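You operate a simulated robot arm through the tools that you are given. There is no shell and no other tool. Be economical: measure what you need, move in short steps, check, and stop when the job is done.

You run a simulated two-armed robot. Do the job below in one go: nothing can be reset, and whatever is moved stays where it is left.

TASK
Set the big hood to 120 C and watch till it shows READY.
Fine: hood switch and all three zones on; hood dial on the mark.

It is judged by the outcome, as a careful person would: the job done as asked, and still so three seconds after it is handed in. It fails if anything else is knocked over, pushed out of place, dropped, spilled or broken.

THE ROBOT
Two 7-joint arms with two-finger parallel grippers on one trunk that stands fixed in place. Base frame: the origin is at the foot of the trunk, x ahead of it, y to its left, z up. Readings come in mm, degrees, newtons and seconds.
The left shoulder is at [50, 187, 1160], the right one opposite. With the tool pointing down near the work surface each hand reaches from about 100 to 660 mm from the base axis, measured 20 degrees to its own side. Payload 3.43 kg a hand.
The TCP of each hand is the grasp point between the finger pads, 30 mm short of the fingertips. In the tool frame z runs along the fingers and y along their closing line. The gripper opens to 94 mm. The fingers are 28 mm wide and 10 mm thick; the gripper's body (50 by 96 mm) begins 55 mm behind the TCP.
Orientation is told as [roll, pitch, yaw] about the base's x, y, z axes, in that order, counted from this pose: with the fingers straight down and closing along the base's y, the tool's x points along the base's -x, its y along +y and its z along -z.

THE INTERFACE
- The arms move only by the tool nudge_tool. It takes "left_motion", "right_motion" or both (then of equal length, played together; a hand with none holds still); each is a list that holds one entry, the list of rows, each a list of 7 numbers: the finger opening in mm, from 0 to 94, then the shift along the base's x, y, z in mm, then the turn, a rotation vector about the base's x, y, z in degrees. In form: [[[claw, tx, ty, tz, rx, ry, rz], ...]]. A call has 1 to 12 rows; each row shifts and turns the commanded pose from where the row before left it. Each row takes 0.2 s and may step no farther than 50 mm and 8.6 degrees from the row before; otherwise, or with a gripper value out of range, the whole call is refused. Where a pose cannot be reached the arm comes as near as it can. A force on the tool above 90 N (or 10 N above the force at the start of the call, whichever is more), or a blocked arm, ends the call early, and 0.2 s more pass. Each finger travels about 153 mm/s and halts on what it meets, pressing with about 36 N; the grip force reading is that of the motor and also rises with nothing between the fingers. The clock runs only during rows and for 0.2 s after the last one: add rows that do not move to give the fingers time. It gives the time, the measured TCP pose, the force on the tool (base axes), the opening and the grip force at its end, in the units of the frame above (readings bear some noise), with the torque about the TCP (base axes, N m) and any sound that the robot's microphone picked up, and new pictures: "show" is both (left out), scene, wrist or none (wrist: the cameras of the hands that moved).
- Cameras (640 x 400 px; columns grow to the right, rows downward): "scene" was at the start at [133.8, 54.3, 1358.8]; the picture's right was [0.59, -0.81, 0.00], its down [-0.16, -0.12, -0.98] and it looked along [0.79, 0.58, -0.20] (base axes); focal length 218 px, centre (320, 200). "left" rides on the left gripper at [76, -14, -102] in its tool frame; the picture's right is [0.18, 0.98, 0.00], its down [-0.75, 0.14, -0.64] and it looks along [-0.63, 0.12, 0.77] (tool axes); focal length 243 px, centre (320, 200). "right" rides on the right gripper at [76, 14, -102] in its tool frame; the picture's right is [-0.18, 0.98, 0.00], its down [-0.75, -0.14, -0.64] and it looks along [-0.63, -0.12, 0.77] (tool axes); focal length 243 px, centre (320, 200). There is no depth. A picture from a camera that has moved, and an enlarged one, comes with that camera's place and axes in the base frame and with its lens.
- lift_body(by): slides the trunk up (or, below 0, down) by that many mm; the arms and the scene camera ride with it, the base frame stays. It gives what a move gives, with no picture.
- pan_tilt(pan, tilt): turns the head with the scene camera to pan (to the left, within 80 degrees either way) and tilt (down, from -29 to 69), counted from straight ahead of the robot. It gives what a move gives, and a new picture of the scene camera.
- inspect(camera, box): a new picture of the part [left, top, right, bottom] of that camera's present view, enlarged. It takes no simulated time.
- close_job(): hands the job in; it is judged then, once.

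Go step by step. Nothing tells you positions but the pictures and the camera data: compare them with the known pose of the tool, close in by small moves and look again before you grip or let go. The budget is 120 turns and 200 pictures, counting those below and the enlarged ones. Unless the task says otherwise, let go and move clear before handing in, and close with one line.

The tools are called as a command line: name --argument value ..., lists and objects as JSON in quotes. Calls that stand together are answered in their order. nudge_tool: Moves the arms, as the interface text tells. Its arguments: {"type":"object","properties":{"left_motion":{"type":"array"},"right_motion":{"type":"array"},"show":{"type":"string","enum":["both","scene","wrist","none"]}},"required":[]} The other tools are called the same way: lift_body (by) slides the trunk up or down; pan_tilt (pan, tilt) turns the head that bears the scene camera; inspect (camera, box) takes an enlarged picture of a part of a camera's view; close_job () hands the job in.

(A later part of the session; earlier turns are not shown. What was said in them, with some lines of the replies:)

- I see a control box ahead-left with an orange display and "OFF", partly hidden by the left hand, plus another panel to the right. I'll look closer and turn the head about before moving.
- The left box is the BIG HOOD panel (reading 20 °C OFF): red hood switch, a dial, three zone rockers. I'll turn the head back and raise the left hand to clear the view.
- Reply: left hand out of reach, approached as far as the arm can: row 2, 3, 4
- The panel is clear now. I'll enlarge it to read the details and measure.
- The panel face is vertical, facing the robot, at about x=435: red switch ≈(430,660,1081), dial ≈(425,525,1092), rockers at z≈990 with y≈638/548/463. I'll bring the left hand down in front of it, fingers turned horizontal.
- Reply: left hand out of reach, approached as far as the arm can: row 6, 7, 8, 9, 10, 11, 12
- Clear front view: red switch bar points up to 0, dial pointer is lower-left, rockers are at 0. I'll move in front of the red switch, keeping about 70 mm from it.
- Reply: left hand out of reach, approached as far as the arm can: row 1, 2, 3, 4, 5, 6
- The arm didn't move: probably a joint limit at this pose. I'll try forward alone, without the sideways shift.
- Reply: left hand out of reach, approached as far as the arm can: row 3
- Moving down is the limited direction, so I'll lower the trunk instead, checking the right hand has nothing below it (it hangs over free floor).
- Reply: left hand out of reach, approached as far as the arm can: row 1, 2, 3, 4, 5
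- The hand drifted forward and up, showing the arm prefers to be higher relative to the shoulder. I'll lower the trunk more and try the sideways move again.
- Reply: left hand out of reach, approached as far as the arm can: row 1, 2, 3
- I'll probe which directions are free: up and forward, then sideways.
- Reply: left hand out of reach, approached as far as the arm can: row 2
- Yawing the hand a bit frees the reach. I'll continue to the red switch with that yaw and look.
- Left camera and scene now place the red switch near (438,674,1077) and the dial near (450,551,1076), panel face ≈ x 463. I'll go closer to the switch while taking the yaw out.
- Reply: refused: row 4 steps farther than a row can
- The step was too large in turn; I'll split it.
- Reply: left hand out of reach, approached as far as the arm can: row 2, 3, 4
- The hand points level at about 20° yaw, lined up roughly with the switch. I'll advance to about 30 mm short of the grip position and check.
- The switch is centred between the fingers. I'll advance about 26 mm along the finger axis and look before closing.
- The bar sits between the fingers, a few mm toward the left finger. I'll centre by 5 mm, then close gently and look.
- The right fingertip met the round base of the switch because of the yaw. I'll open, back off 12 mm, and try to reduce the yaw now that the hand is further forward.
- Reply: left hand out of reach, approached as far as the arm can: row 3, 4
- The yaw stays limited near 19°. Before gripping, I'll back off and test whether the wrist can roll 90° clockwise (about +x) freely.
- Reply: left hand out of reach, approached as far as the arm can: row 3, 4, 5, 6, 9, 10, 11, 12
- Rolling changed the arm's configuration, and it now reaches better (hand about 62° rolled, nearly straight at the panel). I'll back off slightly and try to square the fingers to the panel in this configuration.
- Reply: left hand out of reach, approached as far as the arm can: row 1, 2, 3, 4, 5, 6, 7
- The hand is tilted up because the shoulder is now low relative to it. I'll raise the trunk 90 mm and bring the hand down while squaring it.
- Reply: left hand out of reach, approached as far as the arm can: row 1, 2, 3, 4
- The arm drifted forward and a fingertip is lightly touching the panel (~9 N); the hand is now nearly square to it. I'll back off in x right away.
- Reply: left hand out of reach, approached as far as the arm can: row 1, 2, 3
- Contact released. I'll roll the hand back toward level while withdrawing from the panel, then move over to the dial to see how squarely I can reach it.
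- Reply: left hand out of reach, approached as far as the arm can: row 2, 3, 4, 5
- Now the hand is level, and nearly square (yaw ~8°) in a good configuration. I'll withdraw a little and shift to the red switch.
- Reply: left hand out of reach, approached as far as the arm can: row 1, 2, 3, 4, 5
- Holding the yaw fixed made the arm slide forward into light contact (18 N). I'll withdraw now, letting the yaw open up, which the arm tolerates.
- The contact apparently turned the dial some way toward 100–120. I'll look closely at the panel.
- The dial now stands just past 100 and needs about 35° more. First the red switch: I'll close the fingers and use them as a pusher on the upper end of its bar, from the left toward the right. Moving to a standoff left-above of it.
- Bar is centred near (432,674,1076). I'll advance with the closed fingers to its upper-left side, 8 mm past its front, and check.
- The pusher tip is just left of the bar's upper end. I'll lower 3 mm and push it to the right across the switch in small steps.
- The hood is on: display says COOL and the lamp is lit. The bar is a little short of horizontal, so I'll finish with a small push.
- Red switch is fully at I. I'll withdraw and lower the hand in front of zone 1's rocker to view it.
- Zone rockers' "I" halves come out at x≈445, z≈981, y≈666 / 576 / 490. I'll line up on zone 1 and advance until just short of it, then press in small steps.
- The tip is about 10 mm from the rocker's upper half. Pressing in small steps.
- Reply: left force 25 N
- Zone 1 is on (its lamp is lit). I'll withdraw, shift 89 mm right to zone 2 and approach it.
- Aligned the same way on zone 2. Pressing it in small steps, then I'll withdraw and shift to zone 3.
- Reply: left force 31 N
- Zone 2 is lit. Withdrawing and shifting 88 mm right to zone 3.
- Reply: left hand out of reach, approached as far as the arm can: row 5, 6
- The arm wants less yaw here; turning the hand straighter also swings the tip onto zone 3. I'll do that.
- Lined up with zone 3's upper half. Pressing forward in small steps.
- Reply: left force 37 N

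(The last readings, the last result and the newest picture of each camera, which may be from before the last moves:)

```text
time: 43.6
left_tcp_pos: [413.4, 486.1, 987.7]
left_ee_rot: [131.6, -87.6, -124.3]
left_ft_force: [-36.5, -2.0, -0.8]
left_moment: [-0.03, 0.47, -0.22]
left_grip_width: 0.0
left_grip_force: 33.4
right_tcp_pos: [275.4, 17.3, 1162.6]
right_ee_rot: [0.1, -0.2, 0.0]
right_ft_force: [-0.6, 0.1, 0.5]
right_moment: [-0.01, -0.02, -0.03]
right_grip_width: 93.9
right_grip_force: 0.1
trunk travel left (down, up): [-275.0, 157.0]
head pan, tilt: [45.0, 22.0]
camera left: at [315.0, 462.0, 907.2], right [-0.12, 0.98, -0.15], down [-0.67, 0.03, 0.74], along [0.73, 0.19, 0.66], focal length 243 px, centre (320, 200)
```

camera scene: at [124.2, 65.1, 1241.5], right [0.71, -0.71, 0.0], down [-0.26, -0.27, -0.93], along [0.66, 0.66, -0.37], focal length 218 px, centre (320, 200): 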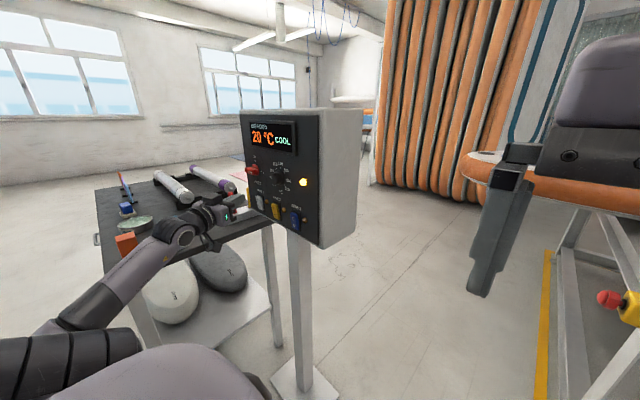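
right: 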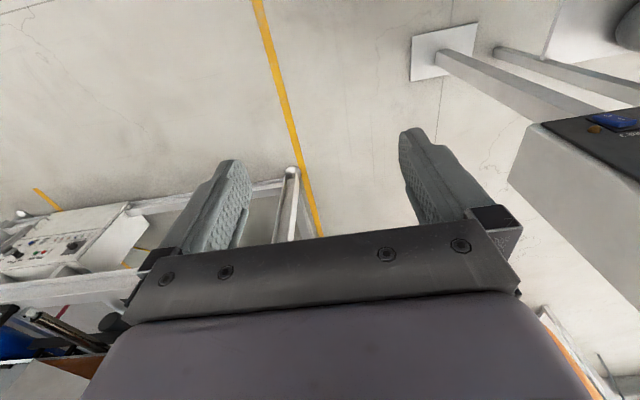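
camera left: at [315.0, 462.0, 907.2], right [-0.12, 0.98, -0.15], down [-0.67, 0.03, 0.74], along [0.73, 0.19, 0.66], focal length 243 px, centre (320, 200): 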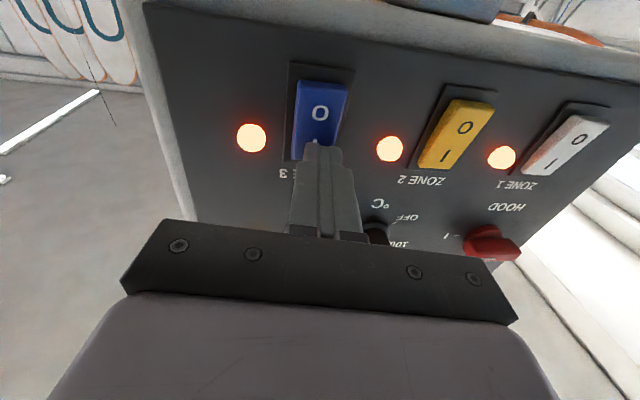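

All three zones are lit. Now I'll withdraw, open the fingers, and rise in front of the dial.

nudge_tool --left_motion '[[[0, -15, 0, 0, 0, 0, 0], [0, -15, 0, 0, 0, 0, 0], [30, -5, 10, 15, 0, 0, 0], [60, 0, 10, 20, 0, 0, 0], [60, 0, 10, 20, 0, 0, 0], [60, 0, 10, 20, 0, 0, 0], [60, 0, 13, 15, 0, 0, 0]]]'

inspect --camera "left" --box '[220, 60, 420, 220]'

inspect --camera "scene" --box '[230, 110, 330, 220]'

```text
time: 45.2
left_tcp_pos: [378.8, 539.1, 1075.4]
left_ee_rot: [127.2, -87.7, -119.9]
left_ft_force: [0.3, 0.5, -0.3]
left_moment: [-0.03, -0.04, 0.01]
left_grip_width: 60.0
left_grip_force: 0.1
right_tcp_pos: [278.9, 18.5, 1161.7]
right_ee_rot: [0.2, 0.1, -0.1]
right_ft_force: [-0.1, 0.4, 0.8]
right_moment: [0.02, -0.02, 0.02]
right_grip_width: 93.9
right_grip_force: 0.0
trunk travel left (down, up): [-275.0, 157.0]
head pan, tilt: [45.0, 22.0]
camera scene: at [124.2, 65.0, 1241.5], right [0.71, -0.71, 0.0], down [-0.26, -0.26, -0.93], along [0.66, 0.66, -0.37], focal length 218 px, centre (320, 200)
camera left: at [281.6, 514.6, 996.2], right [-0.12, 0.98, -0.15], down [-0.67, 0.03, 0.74], along [0.73, 0.19, 0.65], focal length 243 px, centre (320, 200)
```

scene: 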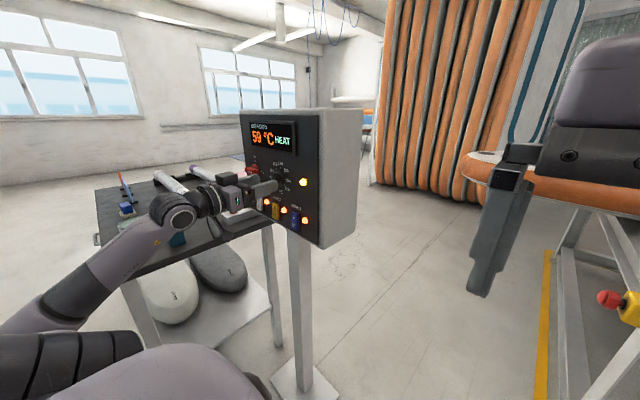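
left: 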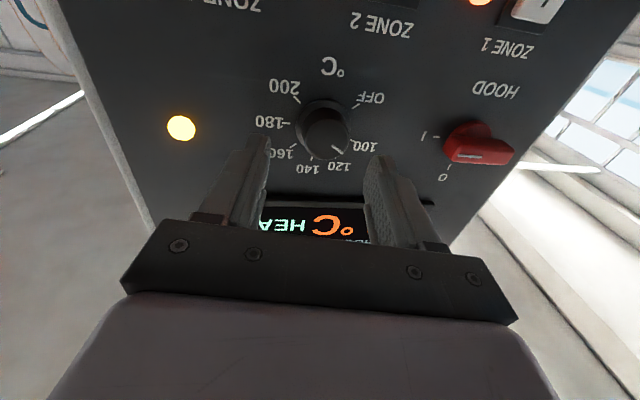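

```text
2.50 times, centred on (320, 140) of left
camera zoom: at [281.6, 514.6, 996.2], right [-0.12, 0.98, -0.15], down [-0.67, 0.03, 0.74], along [0.73, 0.19, 0.65], focal length 606 px, centre (320, 350)
```

zoom: 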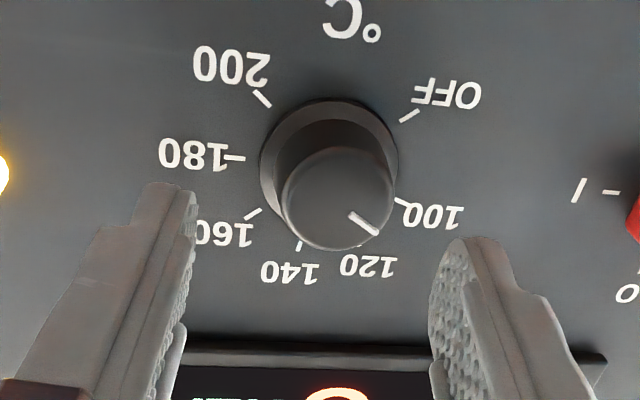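

```text
3.64 times, centred on (280, 165) of scene
camera zoom: at [124.2, 65.0, 1241.5], right [0.71, -0.71, 0.0], down [-0.26, -0.26, -0.93], along [0.66, 0.66, -0.37], focal length 792 px, centre (466, 327)
```

zoom: 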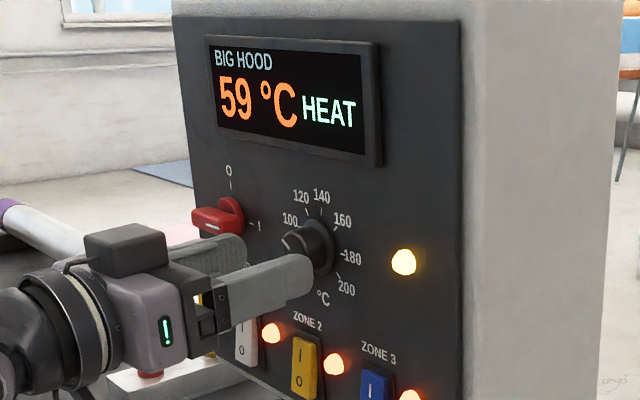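

The hood is heating (59 °C) and the dial is well in view, pointer a little past 100. I'll advance around the dial, centred, fingers open.

nudge_tool --left_motion '[[[60, 0, 5, 0, 0, 0, 0], [60, 10, 2, 0, 0, 0, 0], [60, 10, 1, 0, 0, 0, 0], [60, 8, 1, 0, 0, 0, 0]]]' --show "none"

inspect --camera "left" --box '[220, 60, 420, 220]'

inspect --camera "scene" --box '[230, 110, 330, 220]'

```text
time: 46.2
left_tcp_pos: [408.7, 546.7, 1075.7]
left_ee_rot: [128.1, -87.6, -120.8]
left_ft_force: [0.0, -0.3, -0.2]
left_moment: [0.0, -0.03, 0.0]
left_grip_width: 60.0
left_grip_force: 0.1
right_tcp_pos: [278.6, 17.5, 1161.0]
right_ee_rot: [0.2, 0.0, 0.0]
right_ft_force: [0.2, 1.0, 0.0]
right_moment: [0.01, 0.0, -0.03]
right_grip_width: 94.1
right_grip_force: 0.0
trunk travel left (down, up): [-275.0, 157.0]
head pan, tilt: [45.0, 22.0]
```

```text
2.50 times, centred on (320, 140) of left
camera zoom: at [310.6, 523.2, 996.7], right [-0.12, 0.98, -0.15], down [-0.67, 0.03, 0.74], along [0.73, 0.19, 0.65], focal length 606 px, centre (320, 350)
```

zoom: 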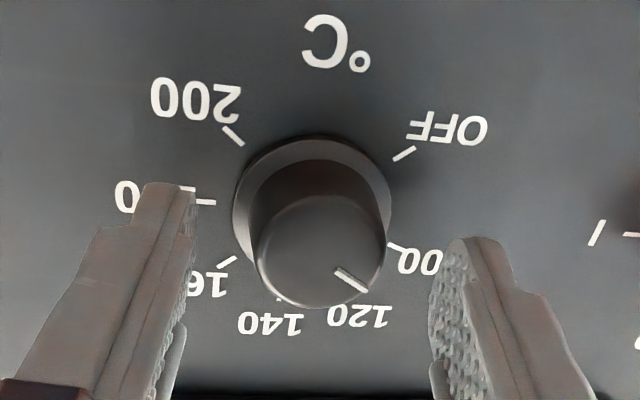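

```text
3.64 times, centred on (280, 165) of scene
camera zoom: at [124.2, 65.0, 1241.5], right [0.71, -0.71, 0.0], down [-0.26, -0.26, -0.93], along [0.66, 0.66, -0.37], focal length 792 px, centre (466, 327)
```

zoom: 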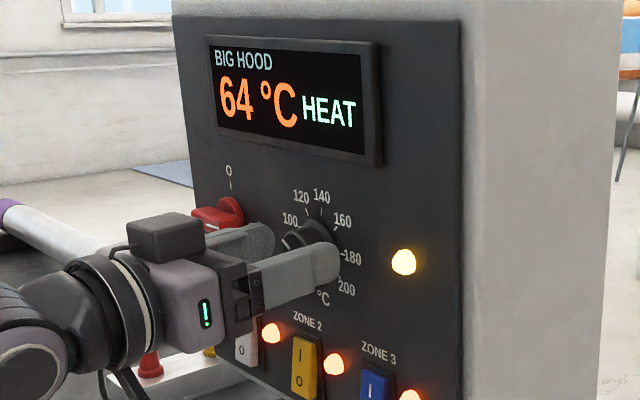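

Centred on the dial with some pad overlap. I'll go 5 mm deeper and close on it.

nudge_tool --left_motion '[[[60, 5, 1.5, 0, 0, 0, 0], [36, 0, 0, 0, 0, 0, 0], [26, 0, 0, 0, 0, 0, 0], [26, 0, 0, 0, 0, 0, 0]]]' --show "none"

inspect --camera "left" --box '[220, 60, 420, 220]'

```text
time: 47.2
left_tcp_pos: [414.2, 547.0, 1075.8]
left_ee_rot: [126.9, -87.6, -119.6]
left_ft_force: [-0.1, -10.6, -3.8]
left_moment: [-0.04, -0.27, -1.06]
left_grip_width: 33.5
left_grip_force: 44.9
right_tcp_pos: [278.4, 16.4, 1161.0]
right_ee_rot: [0.1, -0.1, 0.0]
right_ft_force: [-0.7, 0.0, -0.6]
right_moment: [0.03, 0.0, 0.04]
right_grip_width: 94.1
right_grip_force: 0.0
trunk travel left (down, up): [-275.0, 157.0]
head pan, tilt: [45.0, 22.0]
```

```text
2.50 times, centred on (320, 140) of left
camera zoom: at [315.8, 522.9, 996.6], right [-0.12, 0.98, -0.15], down [-0.67, 0.03, 0.74], along [0.73, 0.19, 0.65], focal length 606 px, centre (320, 350)
```

zoom: 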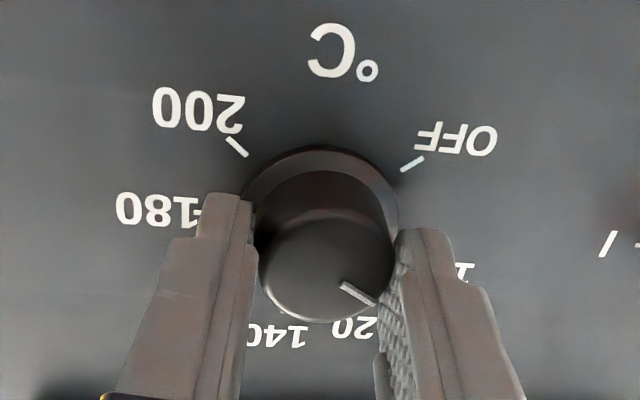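

The dial is gripped (33.5 mm). Turning clockwise by about 21° first, then checking.

nudge_tool --left_motion '[[[26, 0, 0, 0, 7, 0, 0], [26, 0, 0, 0, 7, 0, 0], [26, 0, 0, 0, 7, 0, 0]]]' --show "none"

inspect --camera "left" --box '[220, 60, 420, 220]'

inspect --camera "scene" --box '[250, 150, 310, 210]'

```text
time: 48.0
left_tcp_pos: [414.9, 546.7, 1074.1]
left_ee_rot: [99.7, -66.8, -92.7]
left_ft_force: [-11.6, -18.0, -12.2]
left_moment: [-0.03, 0.74, -0.91]
left_grip_width: 33.4
left_grip_force: 44.9
right_tcp_pos: [277.7, 15.9, 1162.2]
right_ee_rot: [0.1, 0.0, 0.0]
right_ft_force: [0.9, -0.1, 0.5]
right_moment: [0.05, 0.01, -0.02]
right_grip_width: 93.7
right_grip_force: 0.0
trunk travel left (down, up): [-275.0, 157.0]
head pan, tilt: [45.0, 22.0]
```

```text
2.50 times, centred on (320, 140) of left
camera zoom: at [315.6, 553.0, 992.0], right [-0.12, 0.97, 0.21], down [-0.67, -0.24, 0.71], along [0.73, -0.06, 0.68], focal length 606 px, centre (320, 350)
```

zoom: 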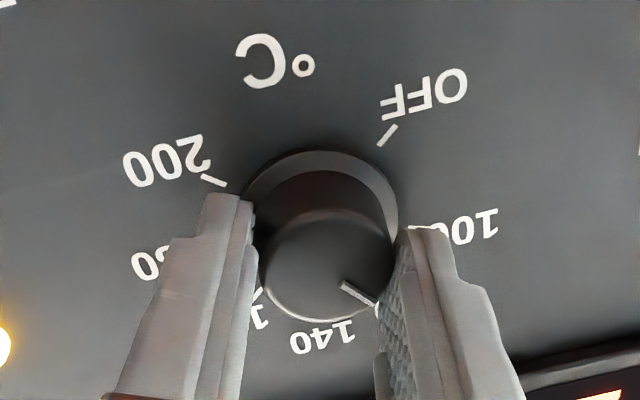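

```text
6.67 times, centred on (280, 180) of scene
camera zoom: at [123.8, 63.9, 1241.6], right [0.71, -0.71, 0.0], down [-0.26, -0.26, -0.93], along [0.66, 0.66, -0.37], focal length 1453 px, centre (587, 333)
```

zoom: 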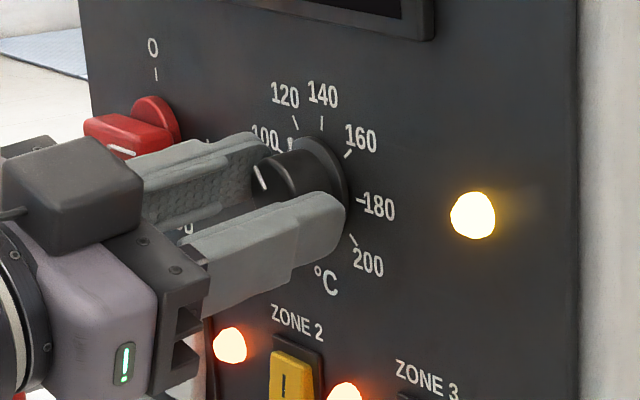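

The dial moved with the hand; the skirt mark nears 120. I'll zoom in on it.

inspect --camera "scene" --box '[268, 158, 292, 182]'

```text
16.00 times, centred on (280, 170) of scene
camera zoom: at [123.8, 63.9, 1241.6], right [0.71, -0.71, 0.0], down [-0.26, -0.26, -0.93], along [0.66, 0.66, -0.37], focal length 3487 px, centre (960, 680)
```

zoom: 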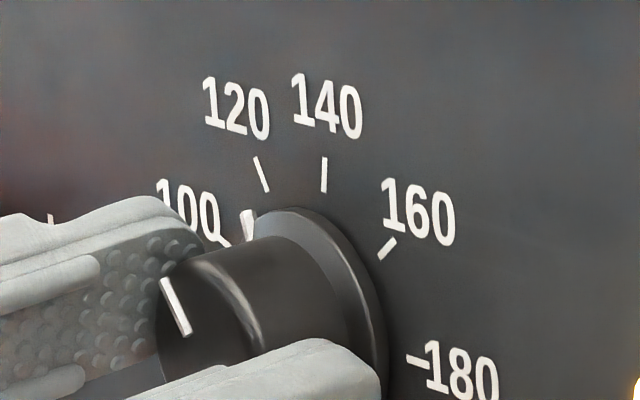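

By geometry the pointer is at about −37° and the 120 tick at −22°, so about 14.5° more. Turning 14°.

nudge_tool --left_motion '[[[26, 0, 0, 0, 7, 0, 0], [26, 0, 0, 0, 7, 0, 0]]]' --show "none"

inspect --camera "scene" --box '[268, 158, 292, 182]'

inspect --camera "left" --box '[270, 100, 370, 200]'

```text
time: 48.6
left_tcp_pos: [414.1, 547.6, 1074.0]
left_ee_rot: [98.6, -52.9, -91.8]
left_ft_force: [-14.7, -19.6, -17.7]
left_moment: [-0.04, 1.27, -0.54]
left_grip_width: 33.4
left_grip_force: 44.8
right_tcp_pos: [278.5, 17.4, 1161.4]
right_ee_rot: [0.1, -0.1, 0.0]
right_ft_force: [-0.3, 0.5, -0.9]
right_moment: [-0.01, -0.03, 0.0]
right_grip_width: 93.9
right_grip_force: 0.0
trunk travel left (down, up): [-275.0, 157.0]
head pan, tilt: [45.0, 22.0]
```

```text
16.00 times, centred on (280, 170) of scene
camera zoom: at [123.8, 64.2, 1241.5], right [0.71, -0.71, 0.0], down [-0.26, -0.26, -0.93], along [0.66, 0.66, -0.37], focal length 3487 px, centre (960, 680)
```

zoom: 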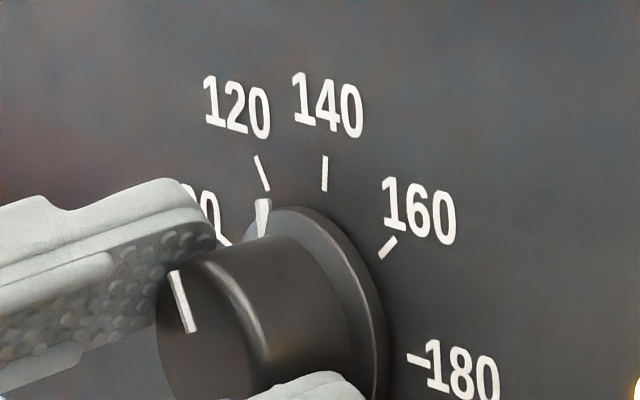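

```text
4.00 times, centred on (320, 150) of left
camera zoom: at [315.7, 573.0, 995.0], right [-0.12, 0.89, 0.44], down [-0.67, -0.4, 0.63], along [0.73, -0.22, 0.64], focal length 970 px, centre (320, 400)
```

zoom: 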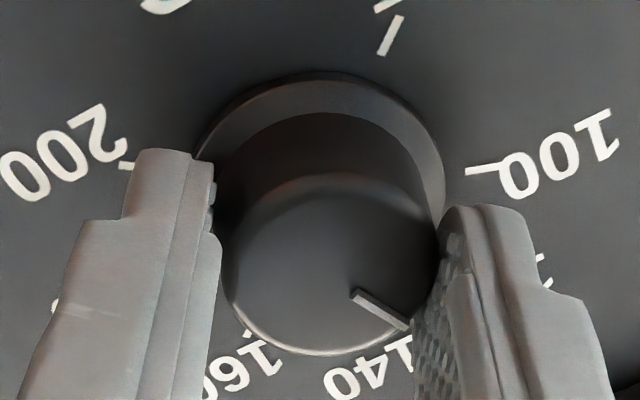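

The skirt mark looks close to 120. To judge precisely I'll release, back off and take a clean look.

nudge_tool --left_motion '[[[60, 0, 0, 0, 0, 0, 0], [60, 0, 0, 0, 0, 0, 0], [60, -15, 0, 0, 0, 0, 0], [60, -15, 0, 0, 0, 0, 0]]]' --show "none"

inspect --camera "left" --box '[260, 60, 380, 180]'

inspect --camera "scene" --box '[264, 160, 294, 190]'

```text
time: 49.6
left_tcp_pos: [387.4, 544.6, 1072.2]
left_ee_rot: [99.5, -53.1, -92.1]
left_ft_force: [1.0, 0.0, 0.2]
left_moment: [-0.02, 0.01, 0.04]
left_grip_width: 59.8
left_grip_force: 0.1
left hand out of reach, approached as far as the arm can: row 4
right_tcp_pos: [279.3, 17.6, 1161.4]
right_ee_rot: [0.1, 0.0, 0.0]
right_ft_force: [0.5, 0.1, 0.8]
right_moment: [0.01, 0.0, -0.01]
right_grip_width: 93.8
right_grip_force: 0.0
trunk travel left (down, up): [-275.0, 157.0]
head pan, tilt: [45.0, 22.0]
```

```text
3.33 times, centred on (320, 120) of left
camera zoom: at [289.1, 569.7, 992.9], right [-0.13, 0.89, 0.44], down [-0.67, -0.4, 0.62], along [0.73, -0.21, 0.65], focal length 809 px, centre (320, 467)
```

zoom: 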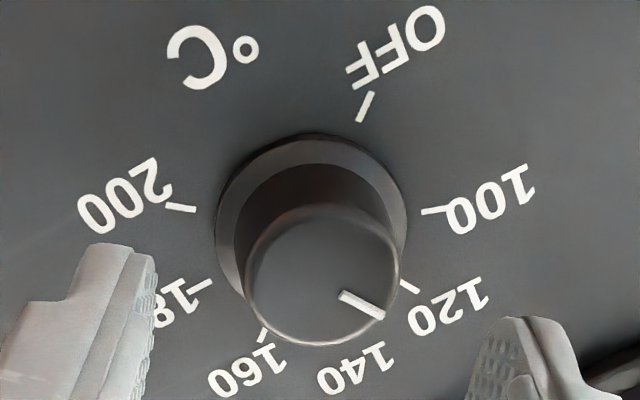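

```text
13.33 times, centred on (279, 175) of scene
camera zoom: at [124.2, 65.0, 1241.6], right [0.71, -0.71, 0.0], down [-0.26, -0.26, -0.93], along [0.66, 0.66, -0.37], focal length 2906 px, centre (867, 533)
```

zoom: 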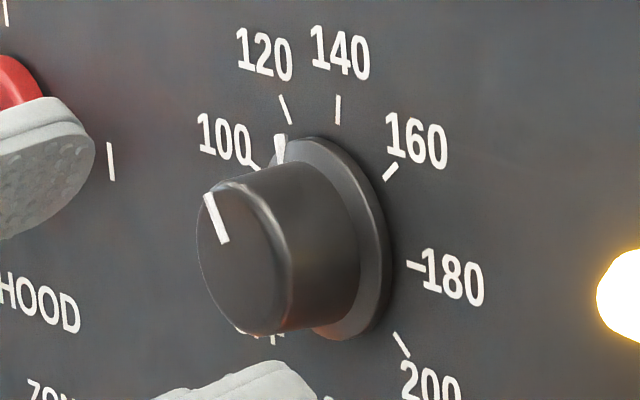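

Projected onto the panel, the ticks lie at 40° spacing with 120 at −30°, and the pointer measures −30° ± 2: on the mark. I'll move the hand clear and watch the display.

nudge_tool --left_motion '[[[60, -10, 10, -5, 0, 0, 6], [60, -12, 10, -5, 0, 0, 6], [60, -12, 5, 0, -6, 0, 0], [60, -12, 0, 0, -6, 0, 0], [60, -12, 0, 0, -6, 0, 0], [60, 0, 0, 0, 0, 0, 0], [60, 0, 0, 0, 0, 0, 0], [60, 0, 0, 0, 0, 0, 0], [60, 0, 0, 0, 0, 0, 0]]]'

inspect --camera "scene" --box '[230, 110, 330, 220]'

```text
time: 51.6
left_tcp_pos: [329.5, 569.7, 1064.0]
left_ee_rot: [89.6, -70.5, -71.7]
left_ft_force: [-0.4, 0.2, -0.1]
left_moment: [0.05, 0.01, -0.02]
left_grip_width: 59.9
left_grip_force: 0.0
right_tcp_pos: [278.9, 17.8, 1162.0]
right_ee_rot: [-0.1, -0.1, 0.1]
right_ft_force: [-0.1, -0.2, -0.5]
right_moment: [0.0, -0.03, -0.03]
right_grip_width: 93.9
right_grip_force: 0.1
trunk travel left (down, up): [-275.0, 157.0]
head pan, tilt: [45.0, 22.0]
camera scene: at [124.2, 65.0, 1241.5], right [0.71, -0.71, 0.0], down [-0.26, -0.26, -0.93], along [0.66, 0.66, -0.37], focal length 218 px, centre (320, 200)
camera left: at [227.9, 550.3, 986.2], right [-0.31, 0.94, 0.15], down [-0.57, -0.31, 0.76], along [0.76, 0.14, 0.63], focal length 243 px, centre (320, 200)
```

scene: 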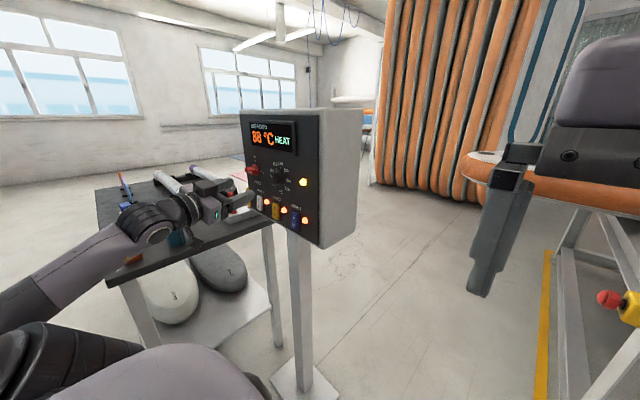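
left: 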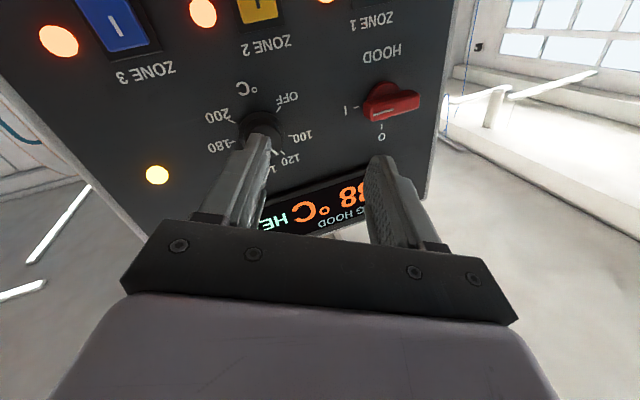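

```text
3.64 times, centred on (280, 165) of scene
camera zoom: at [124.2, 65.0, 1241.5], right [0.71, -0.71, 0.0], down [-0.26, -0.26, -0.93], along [0.66, 0.66, -0.37], focal length 792 px, centre (466, 327)
```

zoom: 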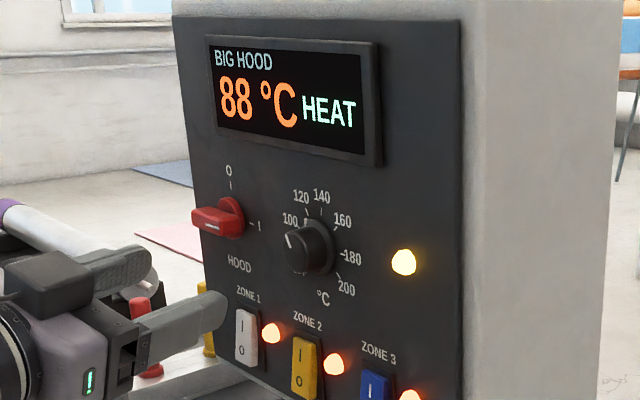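

It reads 88 °C and rises ~4 °C/s; the hand is clear. Waiting with still rows.

nudge_tool --left_motion '[[[60, 0, 0, 0, 0, 0, 0], [60, 0, 0, 0, 0, 0, 0], [60, 0, 0, 0, 0, 0, 0], [60, 0, 0, 0, 0, 0, 0], [60, 0, 0, 0, 0, 0, 0], [60, 0, 0, 0, 0, 0, 0], [60, 0, 0, 0, 0, 0, 0], [60, 0, 0, 0, 0, 0, 0], [60, 0, 0, 0, 0, 0, 0], [60, 0, 0, 0, 0, 0, 0], [60, 0, 0, 0, 0, 0, 0], [60, 0, 0, 0, 0, 0, 0]]]' --show "none"

nudge_tool --left_motion '[[[60, 0, 0, 0, 0, 0, 0], [60, 0, 0, 0, 0, 0, 0], [60, 0, 0, 0, 0, 0, 0], [60, 0, 0, 0, 0, 0, 0], [60, 0, 0, 0, 0, 0, 0], [60, 0, 0, 0, 0, 0, 0], [60, 0, 0, 0, 0, 0, 0], [60, 0, 0, 0, 0, 0, 0], [60, 0, 0, 0, 0, 0, 0], [60, 0, 0, 0, 0, 0, 0], [60, 0, 0, 0, 0, 0, 0], [60, 0, 0, 0, 0, 0, 0]]]' --show "none"

nudge_tool --left_motion '[[[60, 0, 0, 0, 0, 0, 0], [60, 0, 0, 0, 0, 0, 0], [60, 0, 0, 0, 0, 0, 0], [60, 0, 0, 0, 0, 0, 0], [60, 0, 0, 0, 0, 0, 0], [60, 0, 0, 0, 0, 0, 0], [60, 0, 0, 0, 0, 0, 0], [60, 0, 0, 0, 0, 0, 0], [60, 0, 0, 0, 0, 0, 0], [60, 0, 0, 0, 0, 0, 0], [60, 0, 0, 0, 0, 0, 0], [60, 0, 0, 0, 0, 0, 0]]]' --show "none"

inspect --camera "scene" --box '[230, 110, 330, 220]'

```text
time: 54.2
left_tcp_pos: [329.4, 569.7, 1063.5]
left_ee_rot: [89.8, -70.4, -71.7]
left_ft_force: [0.3, -0.7, -0.2]
left_moment: [-0.01, 0.03, -0.03]
left_grip_width: 60.0
left_grip_force: 0.1
right_tcp_pos: [278.2, 19.0, 1161.5]
right_ee_rot: [0.1, 0.0, -0.1]
right_ft_force: [0.2, -0.2, 0.1]
right_moment: [0.02, 0.0, -0.01]
right_grip_width: 94.2
right_grip_force: 0.2
trunk travel left (down, up): [-275.0, 157.0]
head pan, tilt: [45.0, 22.0]
```

```text
time: 56.9
left_tcp_pos: [330.0, 569.8, 1062.1]
left_ee_rot: [89.7, -70.4, -71.7]
left_ft_force: [0.6, 0.3, -0.1]
left_moment: [0.0, 0.05, -0.01]
left_grip_width: 60.0
left_grip_force: 0.0
right_tcp_pos: [279.6, 17.9, 1161.1]
right_ee_rot: [0.1, 0.0, 0.0]
right_ft_force: [-0.3, -0.8, -0.5]
right_moment: [-0.01, 0.0, 0.02]
right_grip_width: 93.9
right_grip_force: 0.0
trunk travel left (down, up): [-275.0, 157.0]
head pan, tilt: [45.0, 22.0]
```

```text
time: 59.5
left_tcp_pos: [328.8, 569.8, 1062.9]
left_ee_rot: [89.7, -70.5, -71.7]
left_ft_force: [-0.6, 0.6, -0.2]
left_moment: [0.02, -0.04, 0.01]
left_grip_width: 60.1
left_grip_force: 0.0
right_tcp_pos: [278.4, 18.7, 1160.1]
right_ee_rot: [0.2, 0.0, 0.0]
right_ft_force: [0.8, 0.3, 0.3]
right_moment: [0.02, 0.03, 0.03]
right_grip_width: 93.8
right_grip_force: 0.0
trunk travel left (down, up): [-275.0, 157.0]
head pan, tilt: [45.0, 22.0]
```

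```text
3.64 times, centred on (280, 165) of scene
camera zoom: at [124.2, 65.0, 1241.5], right [0.71, -0.71, 0.0], down [-0.26, -0.26, -0.93], along [0.66, 0.66, -0.37], focal length 792 px, centre (466, 327)
```

zoom: 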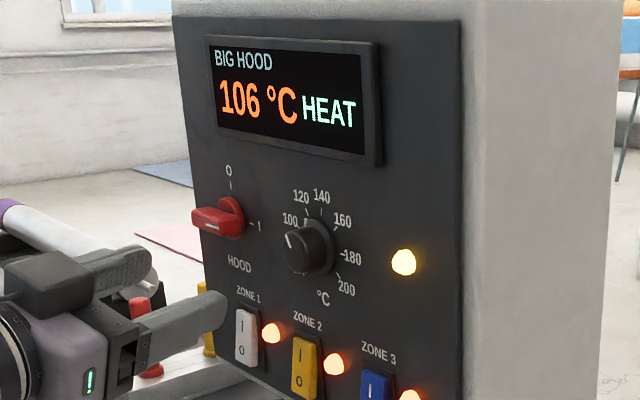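

106 °C and slowing toward the setpoint. Keep waiting.

nudge_tool --left_motion '[[[60, 0, 0, 0, 0, 0, 0], [60, 0, 0, 0, 0, 0, 0], [60, 0, 0, 0, 0, 0, 0], [60, 0, 0, 0, 0, 0, 0], [60, 0, 0, 0, 0, 0, 0], [60, 0, 0, 0, 0, 0, 0], [60, 0, 0, 0, 0, 0, 0], [60, 0, 0, 0, 0, 0, 0], [60, 0, 0, 0, 0, 0, 0], [60, 0, 0, 0, 0, 0, 0], [60, 0, 0, 0, 0, 0, 0], [60, 0, 0, 0, 0, 0, 0]]]' --show "none"

nudge_tool --left_motion '[[[60, 0, 0, 0, 0, 0, 0], [60, 0, 0, 0, 0, 0, 0], [60, 0, 0, 0, 0, 0, 0], [60, 0, 0, 0, 0, 0, 0], [60, 0, 0, 0, 0, 0, 0], [60, 0, 0, 0, 0, 0, 0], [60, 0, 0, 0, 0, 0, 0], [60, 0, 0, 0, 0, 0, 0], [60, 0, 0, 0, 0, 0, 0], [60, 0, 0, 0, 0, 0, 0], [60, 0, 0, 0, 0, 0, 0], [60, 0, 0, 0, 0, 0, 0]]]' --show "none"

nudge_tool --left_motion '[[[60, 0, 0, 0, 0, 0, 0], [60, 0, 0, 0, 0, 0, 0], [60, 0, 0, 0, 0, 0, 0], [60, 0, 0, 0, 0, 0, 0], [60, 0, 0, 0, 0, 0, 0], [60, 0, 0, 0, 0, 0, 0], [60, 0, 0, 0, 0, 0, 0], [60, 0, 0, 0, 0, 0, 0], [60, 0, 0, 0, 0, 0, 0], [60, 0, 0, 0, 0, 0, 0], [60, 0, 0, 0, 0, 0, 0], [60, 0, 0, 0, 0, 0, 0]]]' --show "none"

nudge_tool --left_motion '[[[60, 0, 0, 0, 0, 0, 0], [60, 0, 0, 0, 0, 0, 0], [60, 0, 0, 0, 0, 0, 0], [60, 0, 0, 0, 0, 0, 0], [60, 0, 0, 0, 0, 0, 0], [60, 0, 0, 0, 0, 0, 0], [60, 0, 0, 0, 0, 0, 0], [60, 0, 0, 0, 0, 0, 0], [60, 0, 0, 0, 0, 0, 0], [60, 0, 0, 0, 0, 0, 0], [60, 0, 0, 0, 0, 0, 0], [60, 0, 0, 0, 0, 0, 0]]]' --show "none"

inspect --camera "scene" --box '[240, 110, 310, 200]'

```text
time: 62.0
left_tcp_pos: [329.8, 568.4, 1063.4]
left_ee_rot: [89.8, -70.5, -71.8]
left_ft_force: [0.2, 0.7, -0.4]
left_moment: [-0.02, -0.01, 0.01]
left_grip_width: 59.8
left_grip_force: 0.0
right_tcp_pos: [279.2, 17.8, 1161.4]
right_ee_rot: [0.0, 0.0, -0.1]
right_ft_force: [0.0, -0.6, -0.1]
right_moment: [-0.01, 0.04, 0.0]
right_grip_width: 94.1
right_grip_force: 0.0
trunk travel left (down, up): [-275.0, 157.0]
head pan, tilt: [45.0, 22.0]
```

```text
time: 64.7
left_tcp_pos: [329.9, 570.4, 1063.9]
left_ee_rot: [89.8, -70.6, -71.7]
left_ft_force: [-0.2, 0.1, -0.6]
left_moment: [0.01, 0.0, -0.01]
left_grip_width: 60.2
left_grip_force: 0.1
right_tcp_pos: [278.6, 18.3, 1160.6]
right_ee_rot: [0.1, 0.0, 0.0]
right_ft_force: [0.2, 0.4, 0.2]
right_moment: [-0.03, 0.03, -0.02]
right_grip_width: 94.0
right_grip_force: 0.0
trunk travel left (down, up): [-275.0, 157.0]
head pan, tilt: [45.0, 22.0]
```

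```text
time: 67.2
left_tcp_pos: [329.1, 569.9, 1063.6]
left_ee_rot: [89.8, -70.5, -71.6]
left_ft_force: [-0.3, -0.3, -0.5]
left_moment: [0.0, -0.03, -0.02]
left_grip_width: 60.0
left_grip_force: 0.2
right_tcp_pos: [279.0, 16.2, 1162.0]
right_ee_rot: [0.1, 0.0, 0.0]
right_ft_force: [-0.2, -1.4, -0.2]
right_moment: [0.01, 0.05, 0.02]
right_grip_width: 94.1
right_grip_force: 0.0
trunk travel left (down, up): [-275.0, 157.0]
head pan, tilt: [45.0, 22.0]
```

```text
time: 69.8
left_tcp_pos: [329.4, 569.7, 1062.7]
left_ee_rot: [89.7, -70.5, -71.7]
left_ft_force: [-0.6, -0.1, 0.7]
left_moment: [-0.01, -0.02, -0.06]
left_grip_width: 59.9
left_grip_force: 0.0
right_tcp_pos: [279.1, 16.9, 1162.1]
right_ee_rot: [0.0, 0.0, 0.0]
right_ft_force: [0.4, 0.3, 0.1]
right_moment: [0.03, 0.0, 0.02]
right_grip_width: 93.7
right_grip_force: 0.0
trunk travel left (down, up): [-275.0, 157.0]
head pan, tilt: [45.0, 22.0]
```

```text
4.44 times, centred on (275, 155) of scene
camera zoom: at [124.2, 65.0, 1241.5], right [0.71, -0.71, 0.0], down [-0.26, -0.26, -0.93], along [0.66, 0.66, -0.37], focal length 969 px, centre (520, 400)
```

zoom: 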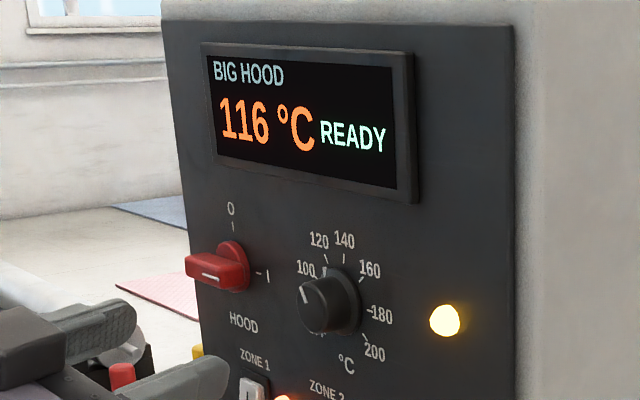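

It shows READY at 116 °C. I'll wait a bit longer to see where it settles, confirming the dial setting.

nudge_tool --left_motion '[[[60, 0, 0, 0, 0, 0, 0], [60, 0, 0, 0, 0, 0, 0], [60, 0, 0, 0, 0, 0, 0], [60, 0, 0, 0, 0, 0, 0], [60, 0, 0, 0, 0, 0, 0], [60, 0, 0, 0, 0, 0, 0], [60, 0, 0, 0, 0, 0, 0], [60, 0, 0, 0, 0, 0, 0], [60, 0, 0, 0, 0, 0, 0], [60, 0, 0, 0, 0, 0, 0], [60, 0, 0, 0, 0, 0, 0], [60, 0, 0, 0, 0, 0, 0]]]' --show "none"

nudge_tool --left_motion '[[[60, 0, 0, 0, 0, 0, 0], [60, 0, 0, 0, 0, 0, 0], [60, 0, 0, 0, 0, 0, 0], [60, 0, 0, 0, 0, 0, 0], [60, 0, 0, 0, 0, 0, 0], [60, 0, 0, 0, 0, 0, 0], [60, 0, 0, 0, 0, 0, 0], [60, 0, 0, 0, 0, 0, 0], [60, 0, 0, 0, 0, 0, 0], [60, 0, 0, 0, 0, 0, 0], [60, 0, 0, 0, 0, 0, 0], [60, 0, 0, 0, 0, 0, 0]]]' --show "none"

nudge_tool --left_motion '[[[60, 0, 0, 0, 0, 0, 0], [60, 0, 0, 0, 0, 0, 0], [60, 0, 0, 0, 0, 0, 0], [60, 0, 0, 0, 0, 0, 0], [60, 0, 0, 0, 0, 0, 0], [60, 0, 0, 0, 0, 0, 0], [60, 0, 0, 0, 0, 0, 0], [60, 0, 0, 0, 0, 0, 0], [60, 0, 0, 0, 0, 0, 0], [60, 0, 0, 0, 0, 0, 0], [60, 0, 0, 0, 0, 0, 0], [60, 0, 0, 0, 0, 0, 0]]]' --show "none"

nudge_tool --left_motion '[[[60, 0, 0, 0, 0, 0, 0], [60, 0, 0, 0, 0, 0, 0], [60, 0, 0, 0, 0, 0, 0], [60, 0, 0, 0, 0, 0, 0], [60, 0, 0, 0, 0, 0, 0], [60, 0, 0, 0, 0, 0, 0], [60, 0, 0, 0, 0, 0, 0], [60, 0, 0, 0, 0, 0, 0], [60, 0, 0, 0, 0, 0, 0], [60, 0, 0, 0, 0, 0, 0], [60, 0, 0, 0, 0, 0, 0], [60, 0, 0, 0, 0, 0, 0]]]' --show "none"

inspect --camera "scene" --box '[230, 110, 330, 240]'

```text
time: 72.5
left_tcp_pos: [327.9, 569.4, 1061.9]
left_ee_rot: [89.7, -70.5, -71.7]
left_ft_force: [0.0, 0.0, 0.2]
left_moment: [0.0, -0.01, 0.01]
left_grip_width: 59.9
left_grip_force: 0.0
right_tcp_pos: [278.7, 17.1, 1161.9]
right_ee_rot: [0.1, 0.0, 0.0]
right_ft_force: [0.5, -0.2, 0.3]
right_moment: [-0.01, 0.02, 0.04]
right_grip_width: 93.8
right_grip_force: 0.0
trunk travel left (down, up): [-275.0, 157.0]
head pan, tilt: [45.0, 22.0]
```

```text
time: 75.0
left_tcp_pos: [329.3, 569.9, 1062.5]
left_ee_rot: [89.7, -70.5, -71.6]
left_ft_force: [-0.1, 0.3, 0.0]
left_moment: [-0.01, -0.01, -0.02]
left_grip_width: 60.0
left_grip_force: 0.0
right_tcp_pos: [278.9, 18.6, 1160.8]
right_ee_rot: [0.1, -0.1, 0.0]
right_ft_force: [0.1, 0.1, -0.1]
right_moment: [-0.03, -0.01, -0.02]
right_grip_width: 94.0
right_grip_force: 0.0
trunk travel left (down, up): [-275.0, 157.0]
head pan, tilt: [45.0, 22.0]
```

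```text
time: 77.7
left_tcp_pos: [329.5, 570.0, 1062.5]
left_ee_rot: [89.7, -70.5, -71.6]
left_ft_force: [-0.4, 0.7, 0.1]
left_moment: [-0.01, 0.0, 0.01]
left_grip_width: 60.0
left_grip_force: 0.0
right_tcp_pos: [279.4, 19.2, 1161.2]
right_ee_rot: [0.2, -0.1, 0.0]
right_ft_force: [0.1, 0.6, -0.5]
right_moment: [0.03, 0.02, 0.06]
right_grip_width: 94.0
right_grip_force: 0.0
trunk travel left (down, up): [-275.0, 157.0]
head pan, tilt: [45.0, 22.0]
```

```text
time: 80.2
left_tcp_pos: [328.7, 569.6, 1062.5]
left_ee_rot: [89.7, -70.5, -71.6]
left_ft_force: [-0.7, 0.0, -0.2]
left_moment: [-0.04, -0.01, 0.04]
left_grip_width: 60.0
left_grip_force: 0.0
right_tcp_pos: [278.8, 17.1, 1160.3]
right_ee_rot: [0.0, 0.0, 0.0]
right_ft_force: [0.2, -0.5, 0.0]
right_moment: [-0.01, 0.02, 0.05]
right_grip_width: 94.2
right_grip_force: 0.0
trunk travel left (down, up): [-275.0, 157.0]
head pan, tilt: [45.0, 22.0]
```

```text
3.08 times, centred on (280, 175) of scene
camera zoom: at [124.2, 65.0, 1241.5], right [0.71, -0.71, 0.0], down [-0.26, -0.26, -0.93], along [0.66, 0.66, -0.37], focal length 670 px, centre (443, 277)
```

zoom: 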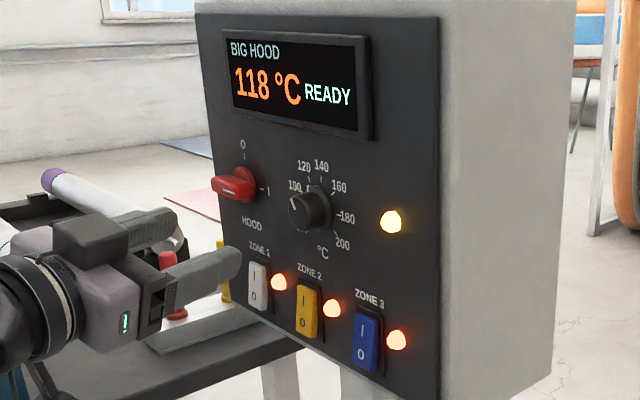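

118 °C READY. I'll let it settle a little more to see the exact setpoint.

nudge_tool --left_motion '[[[60, 0, 0, 0, 0, 0, 0], [60, 0, 0, 0, 0, 0, 0], [60, 0, 0, 0, 0, 0, 0], [60, 0, 0, 0, 0, 0, 0], [60, 0, 0, 0, 0, 0, 0], [60, 0, 0, 0, 0, 0, 0], [60, 0, 0, 0, 0, 0, 0], [60, 0, 0, 0, 0, 0, 0], [60, 0, 0, 0, 0, 0, 0], [60, 0, 0, 0, 0, 0, 0], [60, 0, 0, 0, 0, 0, 0], [60, 0, 0, 0, 0, 0, 0]]]' --show "none"

nudge_tool --left_motion '[[[60, 0, 0, 0, 0, 0, 0], [60, 0, 0, 0, 0, 0, 0], [60, 0, 0, 0, 0, 0, 0], [60, 0, 0, 0, 0, 0, 0], [60, 0, 0, 0, 0, 0, 0], [60, 0, 0, 0, 0, 0, 0], [60, 0, 0, 0, 0, 0, 0], [60, 0, 0, 0, 0, 0, 0], [60, 0, 0, 0, 0, 0, 0], [60, 0, 0, 0, 0, 0, 0], [60, 0, 0, 0, 0, 0, 0], [60, 0, 0, 0, 0, 0, 0]]]' --show "none"

nudge_tool --left_motion '[[[60, 0, 0, 0, 0, 0, 0], [60, 0, 0, 0, 0, 0, 0], [60, 0, 0, 0, 0, 0, 0], [60, 0, 0, 0, 0, 0, 0], [60, 0, 0, 0, 0, 0, 0], [60, 0, 0, 0, 0, 0, 0], [60, 0, 0, 0, 0, 0, 0], [60, 0, 0, 0, 0, 0, 0], [60, 0, 0, 0, 0, 0, 0], [60, 0, 0, 0, 0, 0, 0], [60, 0, 0, 0, 0, 0, 0], [60, 0, 0, 0, 0, 0, 0]]]' --show "none"

nudge_tool --left_motion '[[[60, 0, 0, 0, 0, 0, 0], [60, 0, 0, 0, 0, 0, 0], [60, 0, 0, 0, 0, 0, 0], [60, 0, 0, 0, 0, 0, 0], [60, 0, 0, 0, 0, 0, 0], [60, 0, 0, 0, 0, 0, 0], [60, 0, 0, 0, 0, 0, 0], [60, 0, 0, 0, 0, 0, 0], [60, 0, 0, 0, 0, 0, 0], [60, 0, 0, 0, 0, 0, 0], [60, 0, 0, 0, 0, 0, 0], [60, 0, 0, 0, 0, 0, 0]]]' --show "none"

inspect --camera "scene" --box '[240, 110, 310, 200]'

inspect --camera "scene" --box '[264, 156, 294, 186]'

```text
time: 82.8
left_tcp_pos: [329.0, 569.0, 1063.5]
left_ee_rot: [89.7, -70.5, -71.7]
left_ft_force: [-0.3, -0.1, -1.2]
left_moment: [0.0, 0.04, 0.04]
left_grip_width: 59.9
left_grip_force: 0.1
right_tcp_pos: [278.5, 18.1, 1161.7]
right_ee_rot: [0.2, 0.0, 0.0]
right_ft_force: [0.2, -0.2, 0.3]
right_moment: [0.03, 0.02, -0.01]
right_grip_width: 93.9
right_grip_force: 0.0
trunk travel left (down, up): [-275.0, 157.0]
head pan, tilt: [45.0, 22.0]
```

```text
time: 85.5
left_tcp_pos: [329.2, 568.4, 1063.0]
left_ee_rot: [89.7, -70.6, -71.6]
left_ft_force: [0.0, -0.3, 0.6]
left_moment: [0.02, -0.02, -0.01]
left_grip_width: 60.3
left_grip_force: 0.1
right_tcp_pos: [279.0, 18.2, 1161.8]
right_ee_rot: [0.1, 0.1, 0.0]
right_ft_force: [-0.6, 0.4, 0.0]
right_moment: [0.0, 0.01, -0.01]
right_grip_width: 93.9
right_grip_force: 0.0
trunk travel left (down, up): [-275.0, 157.0]
head pan, tilt: [45.0, 22.0]
```

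```text
time: 88.0
left_tcp_pos: [329.4, 570.0, 1063.0]
left_ee_rot: [89.7, -70.6, -71.7]
left_ft_force: [0.2, 0.7, -0.6]
left_moment: [-0.01, -0.01, -0.01]
left_grip_width: 60.2
left_grip_force: 0.0
right_tcp_pos: [277.6, 18.0, 1160.5]
right_ee_rot: [0.1, 0.0, -0.1]
right_ft_force: [0.6, 0.3, 0.3]
right_moment: [-0.03, 0.01, 0.01]
right_grip_width: 94.0
right_grip_force: 0.1
trunk travel left (down, up): [-275.0, 157.0]
head pan, tilt: [45.0, 22.0]
```

```text
time: 90.7
left_tcp_pos: [328.9, 569.2, 1062.1]
left_ee_rot: [89.7, -70.4, -71.7]
left_ft_force: [0.4, 0.2, 0.2]
left_moment: [0.0, 0.02, 0.02]
left_grip_width: 60.0
left_grip_force: 0.1
right_tcp_pos: [278.3, 18.6, 1160.5]
right_ee_rot: [0.1, 0.0, 0.0]
right_ft_force: [0.3, -0.5, 0.0]
right_moment: [-0.02, -0.01, -0.04]
right_grip_width: 94.0
right_grip_force: 0.1
trunk travel left (down, up): [-275.0, 157.0]
head pan, tilt: [45.0, 22.0]
```

```text
4.44 times, centred on (275, 155) of scene
camera zoom: at [124.2, 65.0, 1241.5], right [0.71, -0.71, 0.0], down [-0.26, -0.26, -0.93], along [0.66, 0.66, -0.37], focal length 969 px, centre (520, 400)
```

zoom: 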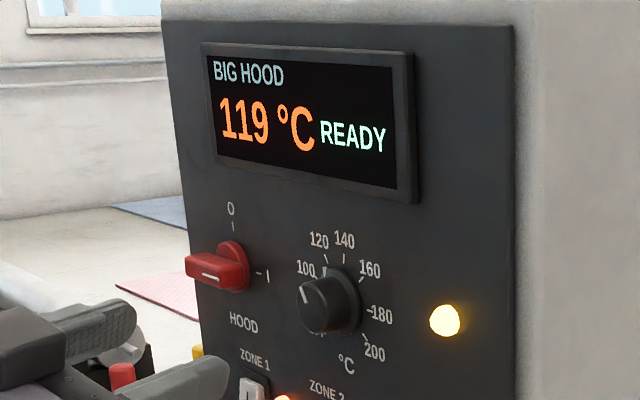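

```text
13.33 times, centred on (279, 171) of scene
camera zoom: at [124.2, 65.0, 1241.5], right [0.71, -0.71, 0.0], down [-0.26, -0.26, -0.93], along [0.66, 0.66, -0.37], focal length 2906 px, centre (867, 587)
```

zoom: 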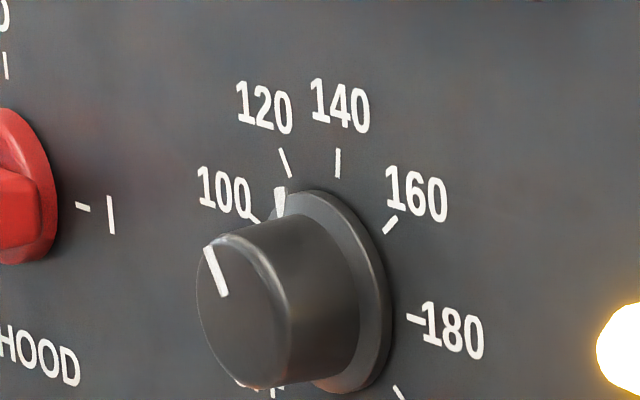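

The display has settled at 119 °C READY, with the hood switch at I, all three zones lit, the dial on the 120 mark and the hand clear. Handing in.

close_job

```text
The job is handed in.
```

The big hood is on with all three zones lit and its dial on the 120 mark; the display shows READY and read 119 °C, one degree under, when I handed in.
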